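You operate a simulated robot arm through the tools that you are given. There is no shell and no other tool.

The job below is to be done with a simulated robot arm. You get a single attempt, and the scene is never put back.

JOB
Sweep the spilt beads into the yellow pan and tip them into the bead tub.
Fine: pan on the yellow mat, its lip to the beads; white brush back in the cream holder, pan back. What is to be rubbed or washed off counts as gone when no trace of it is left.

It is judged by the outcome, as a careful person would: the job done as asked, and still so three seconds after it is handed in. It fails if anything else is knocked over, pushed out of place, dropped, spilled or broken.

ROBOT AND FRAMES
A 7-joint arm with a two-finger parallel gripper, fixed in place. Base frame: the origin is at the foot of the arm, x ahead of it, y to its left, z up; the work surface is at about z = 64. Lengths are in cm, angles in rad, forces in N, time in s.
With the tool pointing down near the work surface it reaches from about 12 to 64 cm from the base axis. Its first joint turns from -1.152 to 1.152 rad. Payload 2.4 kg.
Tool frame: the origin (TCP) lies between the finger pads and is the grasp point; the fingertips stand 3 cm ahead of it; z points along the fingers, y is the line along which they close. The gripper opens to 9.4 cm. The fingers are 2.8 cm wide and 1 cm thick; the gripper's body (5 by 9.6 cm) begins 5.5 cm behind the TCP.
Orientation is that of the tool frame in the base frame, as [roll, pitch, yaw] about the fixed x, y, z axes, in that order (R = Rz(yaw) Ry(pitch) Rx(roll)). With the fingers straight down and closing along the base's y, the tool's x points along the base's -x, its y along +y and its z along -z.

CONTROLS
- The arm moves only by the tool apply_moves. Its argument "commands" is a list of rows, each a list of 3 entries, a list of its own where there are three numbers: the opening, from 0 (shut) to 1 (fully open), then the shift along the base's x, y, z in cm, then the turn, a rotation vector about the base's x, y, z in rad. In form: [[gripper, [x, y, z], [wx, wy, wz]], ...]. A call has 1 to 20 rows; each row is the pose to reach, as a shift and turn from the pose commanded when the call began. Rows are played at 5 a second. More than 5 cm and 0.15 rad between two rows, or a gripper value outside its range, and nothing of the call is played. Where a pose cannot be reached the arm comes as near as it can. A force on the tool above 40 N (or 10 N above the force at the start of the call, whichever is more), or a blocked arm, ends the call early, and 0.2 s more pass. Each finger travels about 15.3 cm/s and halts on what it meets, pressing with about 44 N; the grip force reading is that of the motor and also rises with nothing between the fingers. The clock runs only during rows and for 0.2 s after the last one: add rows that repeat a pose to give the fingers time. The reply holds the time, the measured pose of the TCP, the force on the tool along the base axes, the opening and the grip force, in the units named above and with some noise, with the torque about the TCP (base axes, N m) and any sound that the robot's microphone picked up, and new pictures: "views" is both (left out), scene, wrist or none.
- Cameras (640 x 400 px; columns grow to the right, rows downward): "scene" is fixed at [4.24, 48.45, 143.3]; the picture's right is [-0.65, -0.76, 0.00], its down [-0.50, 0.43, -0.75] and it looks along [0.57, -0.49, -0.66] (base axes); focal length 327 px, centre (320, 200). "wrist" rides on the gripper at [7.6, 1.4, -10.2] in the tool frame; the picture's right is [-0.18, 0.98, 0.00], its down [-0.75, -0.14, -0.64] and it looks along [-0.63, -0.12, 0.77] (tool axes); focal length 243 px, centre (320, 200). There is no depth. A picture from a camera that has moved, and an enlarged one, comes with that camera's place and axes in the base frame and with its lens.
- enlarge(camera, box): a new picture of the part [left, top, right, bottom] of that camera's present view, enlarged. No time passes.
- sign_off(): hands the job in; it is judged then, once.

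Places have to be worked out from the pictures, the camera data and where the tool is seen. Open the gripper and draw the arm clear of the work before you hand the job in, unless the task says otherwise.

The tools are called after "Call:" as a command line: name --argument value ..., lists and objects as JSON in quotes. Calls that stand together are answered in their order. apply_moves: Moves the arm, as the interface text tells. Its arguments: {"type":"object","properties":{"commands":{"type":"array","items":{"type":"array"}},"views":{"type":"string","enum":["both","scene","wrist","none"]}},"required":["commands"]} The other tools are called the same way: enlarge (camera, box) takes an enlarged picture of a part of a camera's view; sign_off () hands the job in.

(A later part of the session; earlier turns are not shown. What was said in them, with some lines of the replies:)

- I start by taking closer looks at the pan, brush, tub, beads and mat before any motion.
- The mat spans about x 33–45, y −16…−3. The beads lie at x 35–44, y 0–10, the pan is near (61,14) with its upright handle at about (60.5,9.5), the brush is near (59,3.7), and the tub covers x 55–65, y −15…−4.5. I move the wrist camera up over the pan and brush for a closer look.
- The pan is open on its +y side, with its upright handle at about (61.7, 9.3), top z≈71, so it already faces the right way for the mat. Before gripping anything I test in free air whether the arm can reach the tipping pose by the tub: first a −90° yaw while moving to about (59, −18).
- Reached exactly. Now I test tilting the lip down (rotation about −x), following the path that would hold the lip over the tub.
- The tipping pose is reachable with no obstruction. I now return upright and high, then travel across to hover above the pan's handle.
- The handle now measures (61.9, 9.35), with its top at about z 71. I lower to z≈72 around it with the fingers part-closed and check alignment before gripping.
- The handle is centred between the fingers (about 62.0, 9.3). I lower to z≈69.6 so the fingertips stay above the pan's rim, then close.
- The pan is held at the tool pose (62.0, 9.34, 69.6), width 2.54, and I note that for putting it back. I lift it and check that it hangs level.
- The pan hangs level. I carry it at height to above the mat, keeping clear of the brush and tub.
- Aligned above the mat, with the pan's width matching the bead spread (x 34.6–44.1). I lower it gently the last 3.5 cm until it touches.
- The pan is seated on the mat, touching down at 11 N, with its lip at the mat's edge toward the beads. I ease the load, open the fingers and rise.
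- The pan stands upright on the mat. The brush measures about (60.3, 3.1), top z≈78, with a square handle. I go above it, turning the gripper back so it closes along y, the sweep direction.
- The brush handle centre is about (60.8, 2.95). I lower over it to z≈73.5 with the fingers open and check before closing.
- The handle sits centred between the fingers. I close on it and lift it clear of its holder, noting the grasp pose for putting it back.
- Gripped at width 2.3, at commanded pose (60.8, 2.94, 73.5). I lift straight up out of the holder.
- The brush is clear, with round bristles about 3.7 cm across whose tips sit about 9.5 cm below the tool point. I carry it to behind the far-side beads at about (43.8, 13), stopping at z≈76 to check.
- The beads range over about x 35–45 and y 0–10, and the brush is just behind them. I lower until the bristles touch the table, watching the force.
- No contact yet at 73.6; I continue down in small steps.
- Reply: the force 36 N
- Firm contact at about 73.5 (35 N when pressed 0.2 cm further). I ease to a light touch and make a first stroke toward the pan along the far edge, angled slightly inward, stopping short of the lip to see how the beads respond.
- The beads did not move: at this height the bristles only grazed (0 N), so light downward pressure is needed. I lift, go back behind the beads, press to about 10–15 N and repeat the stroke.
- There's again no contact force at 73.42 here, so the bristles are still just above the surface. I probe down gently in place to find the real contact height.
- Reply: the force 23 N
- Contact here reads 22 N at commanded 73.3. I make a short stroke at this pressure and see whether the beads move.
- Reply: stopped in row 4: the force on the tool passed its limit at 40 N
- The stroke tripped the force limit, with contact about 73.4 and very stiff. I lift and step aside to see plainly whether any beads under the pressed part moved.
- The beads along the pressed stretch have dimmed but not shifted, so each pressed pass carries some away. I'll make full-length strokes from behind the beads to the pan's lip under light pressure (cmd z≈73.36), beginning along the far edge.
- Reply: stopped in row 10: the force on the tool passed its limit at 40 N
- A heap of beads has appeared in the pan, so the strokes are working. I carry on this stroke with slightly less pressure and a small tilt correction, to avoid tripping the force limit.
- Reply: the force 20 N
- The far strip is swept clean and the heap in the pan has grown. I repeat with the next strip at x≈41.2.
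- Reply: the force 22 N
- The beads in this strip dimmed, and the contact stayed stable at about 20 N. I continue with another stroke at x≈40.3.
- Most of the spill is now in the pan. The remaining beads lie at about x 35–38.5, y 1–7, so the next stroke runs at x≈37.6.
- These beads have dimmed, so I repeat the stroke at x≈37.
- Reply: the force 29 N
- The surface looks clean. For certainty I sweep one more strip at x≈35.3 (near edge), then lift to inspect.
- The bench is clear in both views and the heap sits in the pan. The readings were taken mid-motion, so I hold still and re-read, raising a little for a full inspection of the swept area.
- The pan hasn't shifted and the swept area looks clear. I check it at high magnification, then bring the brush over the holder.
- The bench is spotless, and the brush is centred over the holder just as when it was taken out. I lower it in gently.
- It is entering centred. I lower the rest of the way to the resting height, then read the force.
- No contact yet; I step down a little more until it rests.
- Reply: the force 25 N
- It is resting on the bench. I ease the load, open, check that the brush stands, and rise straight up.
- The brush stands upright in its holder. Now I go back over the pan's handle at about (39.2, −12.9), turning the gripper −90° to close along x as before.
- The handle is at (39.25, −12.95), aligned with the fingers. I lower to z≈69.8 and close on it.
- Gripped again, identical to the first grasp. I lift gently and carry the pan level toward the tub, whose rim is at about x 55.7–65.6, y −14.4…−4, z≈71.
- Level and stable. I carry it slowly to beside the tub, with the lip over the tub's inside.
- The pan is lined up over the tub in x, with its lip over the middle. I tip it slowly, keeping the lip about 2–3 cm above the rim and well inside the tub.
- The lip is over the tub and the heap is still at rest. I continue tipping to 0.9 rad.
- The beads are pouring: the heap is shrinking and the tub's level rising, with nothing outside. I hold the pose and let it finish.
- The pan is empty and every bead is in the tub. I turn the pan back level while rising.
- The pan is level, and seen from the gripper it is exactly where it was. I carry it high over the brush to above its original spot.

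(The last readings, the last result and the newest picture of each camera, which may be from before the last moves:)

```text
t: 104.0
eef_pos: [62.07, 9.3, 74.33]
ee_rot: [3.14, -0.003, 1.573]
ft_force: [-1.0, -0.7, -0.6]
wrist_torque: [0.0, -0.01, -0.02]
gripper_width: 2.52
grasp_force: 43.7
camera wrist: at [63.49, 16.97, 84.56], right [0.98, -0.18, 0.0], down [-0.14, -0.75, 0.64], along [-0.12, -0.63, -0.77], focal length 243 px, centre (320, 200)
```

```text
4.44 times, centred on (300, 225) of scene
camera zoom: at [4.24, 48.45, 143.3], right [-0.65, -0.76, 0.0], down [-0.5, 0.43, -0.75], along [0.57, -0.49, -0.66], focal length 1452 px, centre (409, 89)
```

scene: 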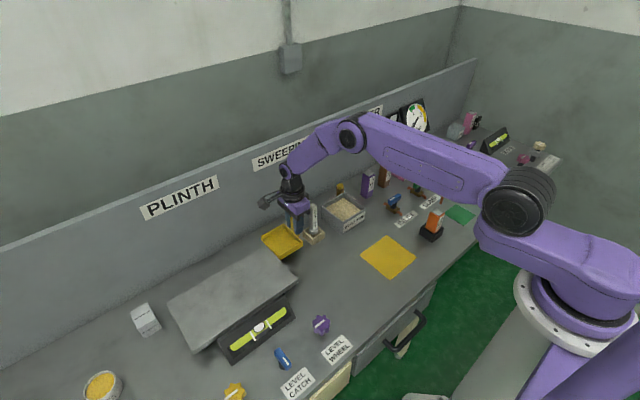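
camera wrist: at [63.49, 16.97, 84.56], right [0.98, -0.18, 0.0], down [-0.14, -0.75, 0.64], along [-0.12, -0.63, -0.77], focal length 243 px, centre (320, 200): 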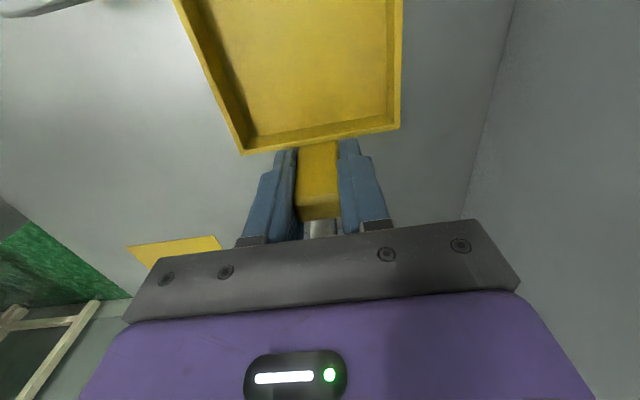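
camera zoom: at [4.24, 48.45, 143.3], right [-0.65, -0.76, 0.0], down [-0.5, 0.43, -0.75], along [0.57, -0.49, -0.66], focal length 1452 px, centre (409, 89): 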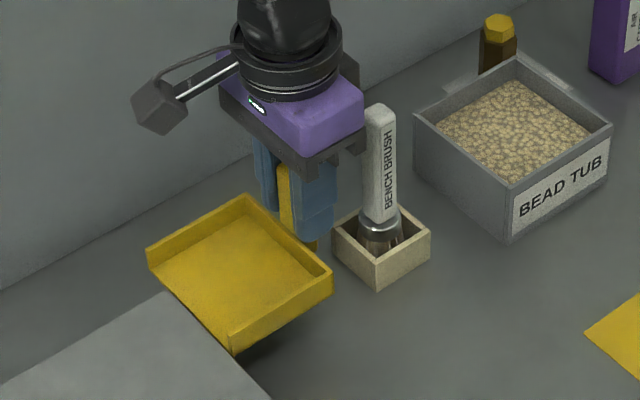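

Lined up over the original spot (62.0, 9.3). I lower it gently.

Call:
apply_moves --commands '[[0, [-0.05, 0, -1.2], [0, 0, 0]], [0, [-0.05, 0, -2.4], [0, 0, 0]], [0, [-0.05, 0, -3.4], [0, 0, 0]], [0, [-0.05, 0, -4.1], [0, 0, 0]], [0, [-0.05, 0, -4.5], [0, 0, 0]], [0, [-0.05, 0, -4.65], [0, 0, 0]], [0, [-0.05, 0, -4.65], [0, 0, 0]]]' --views "scene"

Call:
enlarge --camera "scene" --box '[250, 180, 350, 270]'

```text
t: 105.7
eef_pos: [61.96, 9.4, 69.61]
ee_rot: [3.139, -0.002, 1.573]
ft_force: [-0.1, -0.3, -1.1]
wrist_torque: [-0.04, -0.02, -0.02]
gripper_width: 2.52
grasp_force: 43.9
```

scene: 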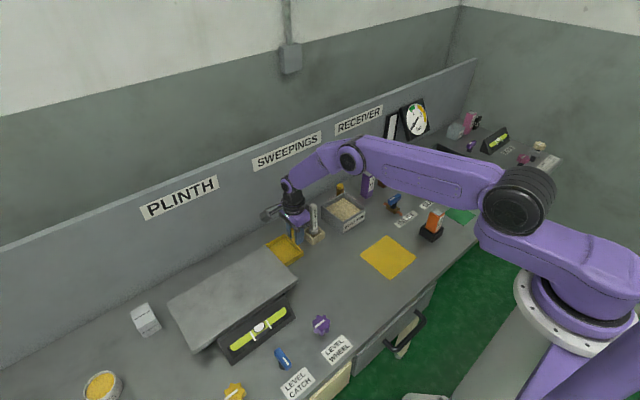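

```text
4.44 times, centred on (300, 225) of scene
camera zoom: at [4.24, 48.45, 143.3], right [-0.65, -0.76, 0.0], down [-0.5, 0.43, -0.75], along [0.57, -0.49, -0.66], focal length 1452 px, centre (409, 89)
```

zoom: 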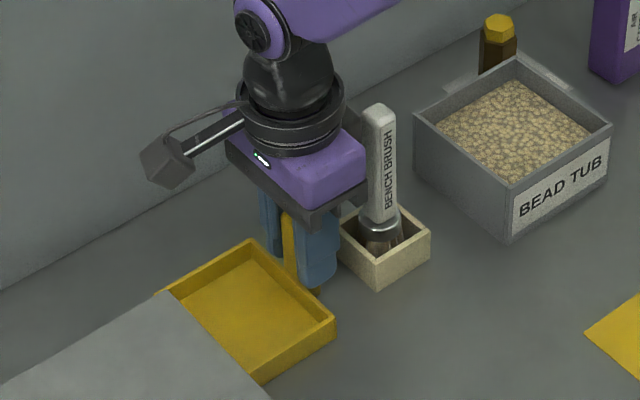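

It matches its original place in the picture but isn't yet bearing on the bench. I go down the last millimetre or two.

Call:
apply_moves --commands '[[0, [0, 0, -0.08], [0, 0, 0]], [0, [0, 0, -0.14], [0, 0, 0]], [0, [0, 0, -0.14], [0, 0, 0]]]' --views "none"

```text
t: 106.5
eef_pos: [61.97, 9.32, 69.83]
ee_rot: [3.139, -0.002, 1.572]
ft_force: [-4.9, -1.2, 16.7]
wrist_torque: [-0.01, 0.55, -0.01]
gripper_width: 2.55
grasp_force: 43.7
```

Seated, reading 16.7 N. I ease off, open the fingers and rise straight up.

Call:
apply_moves --commands '[[0, [0, 0, 0.08], [0, 0, 0]], [0.35, [0, 0, 0.08], [0, 0, 0]], [0.5, [0, 0, 0.08], [0, 0, 0]], [0.6, [0, 0, 0.08], [0, 0, 0]], [0.6, [0, 0, 0.08], [0, 0, 0]], [0.6, [0, 0, 1.5], [0, 0, 0]], [0.6, [0, 0, 4], [0, 0, 0]], [0.6, [0, 0, 8], [0, 0, 0]], [0.6, [0, 0, 12], [0, 0, 0]], [0.6, [0, 0, 16.5], [0, 0, 0]], [0.6, [0, 0, 21], [0, 0, 0]], [0.6, [0, 0, 21], [0, 0, 0]]]'

Call:
enlarge --camera "scene" --box '[250, 180, 350, 270]'

Call:
enlarge --camera "wrist" --box '[180, 0, 460, 240]'

```text
t: 109.0
eef_pos: [61.83, 9.31, 90.54]
ee_rot: [3.14, -0.002, 1.573]
ft_force: [-0.7, 1.0, -0.4]
wrist_torque: [-0.02, -0.02, -0.01]
gripper_width: 5.65
grasp_force: 0.1
camera wrist: at [63.37, 16.87, 100.82], right [0.98, -0.18, 0.0], down [-0.14, -0.75, 0.64], along [-0.12, -0.63, -0.77], focal length 243 px, centre (320, 200)
```

scene: 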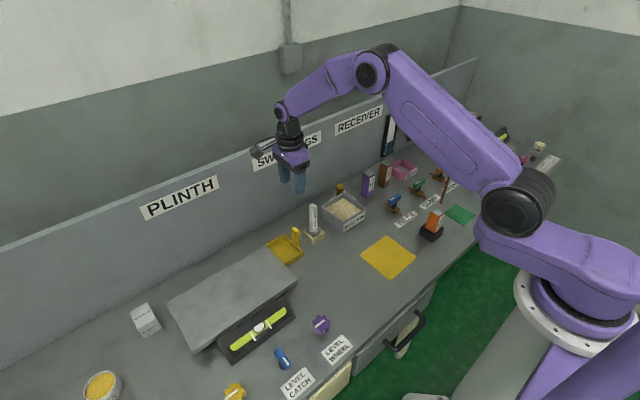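
wrist: 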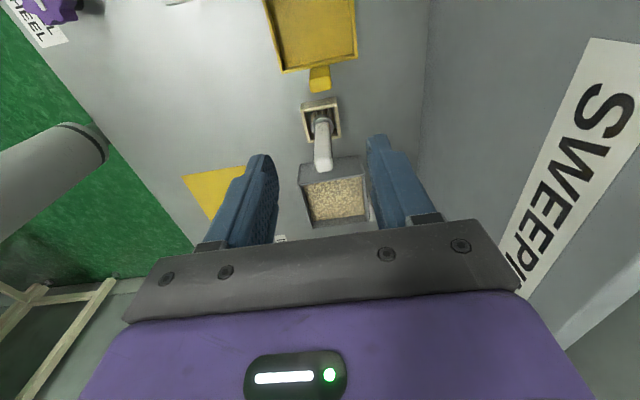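

```text
4.44 times, centred on (300, 225) of scene
camera zoom: at [4.24, 48.45, 143.3], right [-0.65, -0.76, 0.0], down [-0.5, 0.43, -0.75], along [0.57, -0.49, -0.66], focal length 1452 px, centre (409, 89)
```

zoom: 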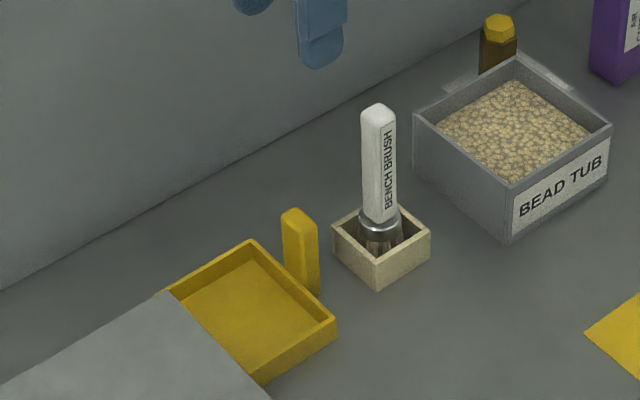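

```text
1.67 times, centred on (320, 120) of wrist
camera zoom: at [63.37, 16.87, 100.82], right [0.98, -0.18, 0.0], down [-0.14, -0.75, 0.64], along [-0.12, -0.63, -0.77], focal length 404 px, centre (320, 333)
```

zoom: 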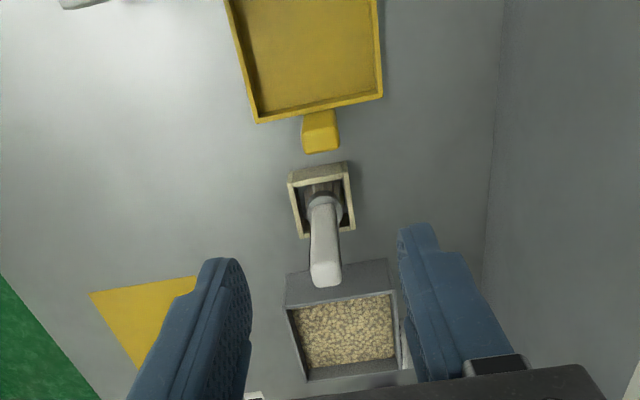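

The pan, brush and holder look just as at the start, and the tub is fuller. I open the gripper, draw the arm back toward its starting pose, and make a last check of the whole bench.

Call:
apply_moves --commands '[[0.8, [-1.5, -0.8, 2], [0, 0, 0.14]], [1, [-3, -1.8, 4], [0, 0, 0.28]], [1, [-4.5, -2.8, 6], [0, 0, 0.42]], [1, [-6, -3.8, 6], [0, 0, 0.56]], [1, [-7.5, -4.8, 6], [0, 0, 0.7]], [1, [-9, -5.8, 6], [0, 0, 0.84]], [1, [-10.5, -6.8, 6], [0, 0, 0.98]], [1, [-12, -7.8, 6], [0, 0, 1.12]], [1, [-13.5, -8.8, 6], [0, 0, 1.26]], [1, [-15, -9.8, 6], [0, 0, 1.4]], [1, [-16.5, -10.8, 6], [0, 0, 1.5]], [1, [-17.6, -11.9, 6], [0, 0, 1.571]], [1, [-17.6, -11.9, 6], [0, 0, 1.571]], [1, [-17.6, -11.9, 6], [0, 0, 1.571]]]'

Call:
enlarge --camera "scene" --box '[300, 180, 460, 310]'

Call:
enlarge --camera "wrist" --box '[200, 0, 480, 220]'

Call:
enlarge --camera "scene" --box '[240, 160, 390, 270]'

```text
t: 112.0
eef_pos: [44.15, -2.41, 96.42]
ee_rot: [3.139, -0.002, -3.14]
ft_force: [-0.2, 0.4, 0.5]
wrist_torque: [-0.02, 0.01, 0.0]
gripper_width: 9.41
grasp_force: 0.2
camera wrist: at [36.71, -1.1, 106.79], right [0.18, 0.98, 0.0], down [0.75, -0.14, 0.64], along [0.63, -0.12, -0.77], focal length 243 px, centre (320, 200)
```

scene: 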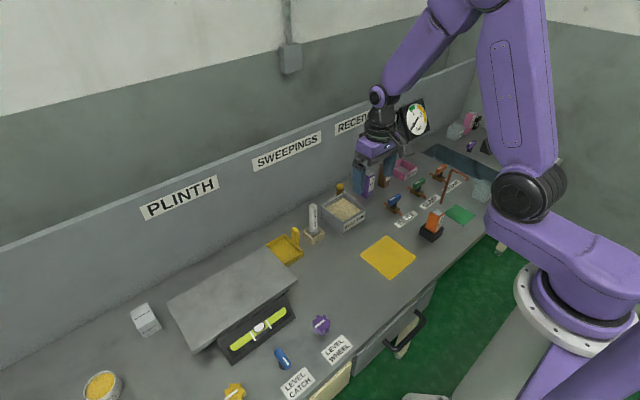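
wrist: 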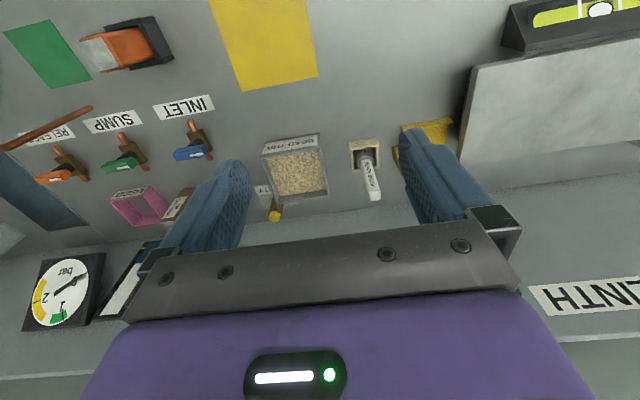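

```text
3.08 times, centred on (380, 245) of scene
camera zoom: at [4.24, 48.45, 143.3], right [-0.65, -0.76, 0.0], down [-0.5, 0.43, -0.75], along [0.57, -0.49, -0.66], focal length 1005 px, centre (135, 62)
```

zoom: 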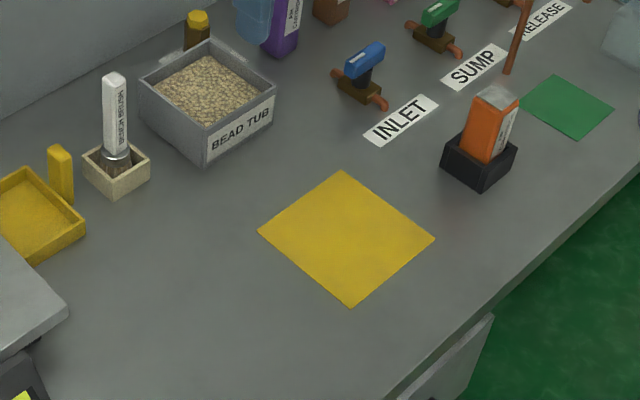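

```text
1.82 times, centred on (340, 110) of wrist
camera zoom: at [36.71, -1.1, 106.79], right [0.18, 0.98, 0.0], down [0.75, -0.14, 0.64], along [0.63, -0.12, -0.77], focal length 441 px, centre (284, 364)
```

zoom: 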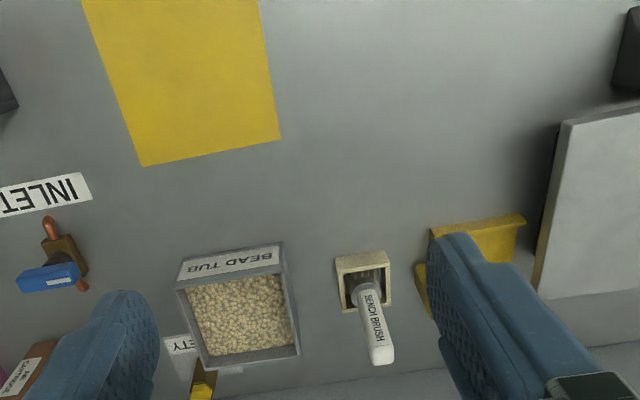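

```text
3.64 times, centred on (315, 215) of scene
camera zoom: at [4.24, 48.45, 143.3], right [-0.65, -0.76, 0.0], down [-0.5, 0.43, -0.75], along [0.57, -0.49, -0.66], focal length 1188 px, centre (338, 146)
```

zoom: 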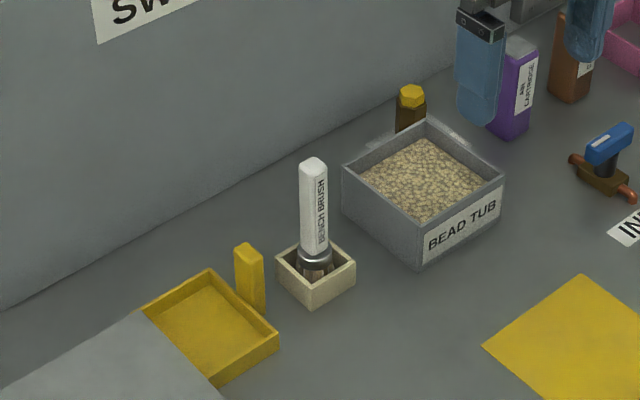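

The bench is clear of beads and they are all in the tub. The brush stands in its cream holder, the pan is empty and back in its place, nothing else has moved, and the arm is clear with the gripper open. I hand the job in.

Call:
sign_off

```text
The job is handed in.
```

The spilt beads are swept up and in the bead tub, and the job is handed in. The final pictures show no trace of beads on the bench or the mat.

- **Sweeping:** I set the pan on the yellow mat with its lip to the beads. The first strokes were too light to move anything, so I repeated them with more pressure until the bench was clean. Two of the pressed strokes stopped early on the 40 N force limit, with no visible effect on the brush or bench.
- **Tipping:** All the beads went into the tub and the pan came away empty, with none seen outside it.
- **Putting back:** The white brush stands upright in the cream holder. The pan is back where it started, within a millimetre or two by the arm's readings.
- **Surroundings:** Nothing else looked moved or knocked over. The arm is back near its starting pose, with the gripper open.
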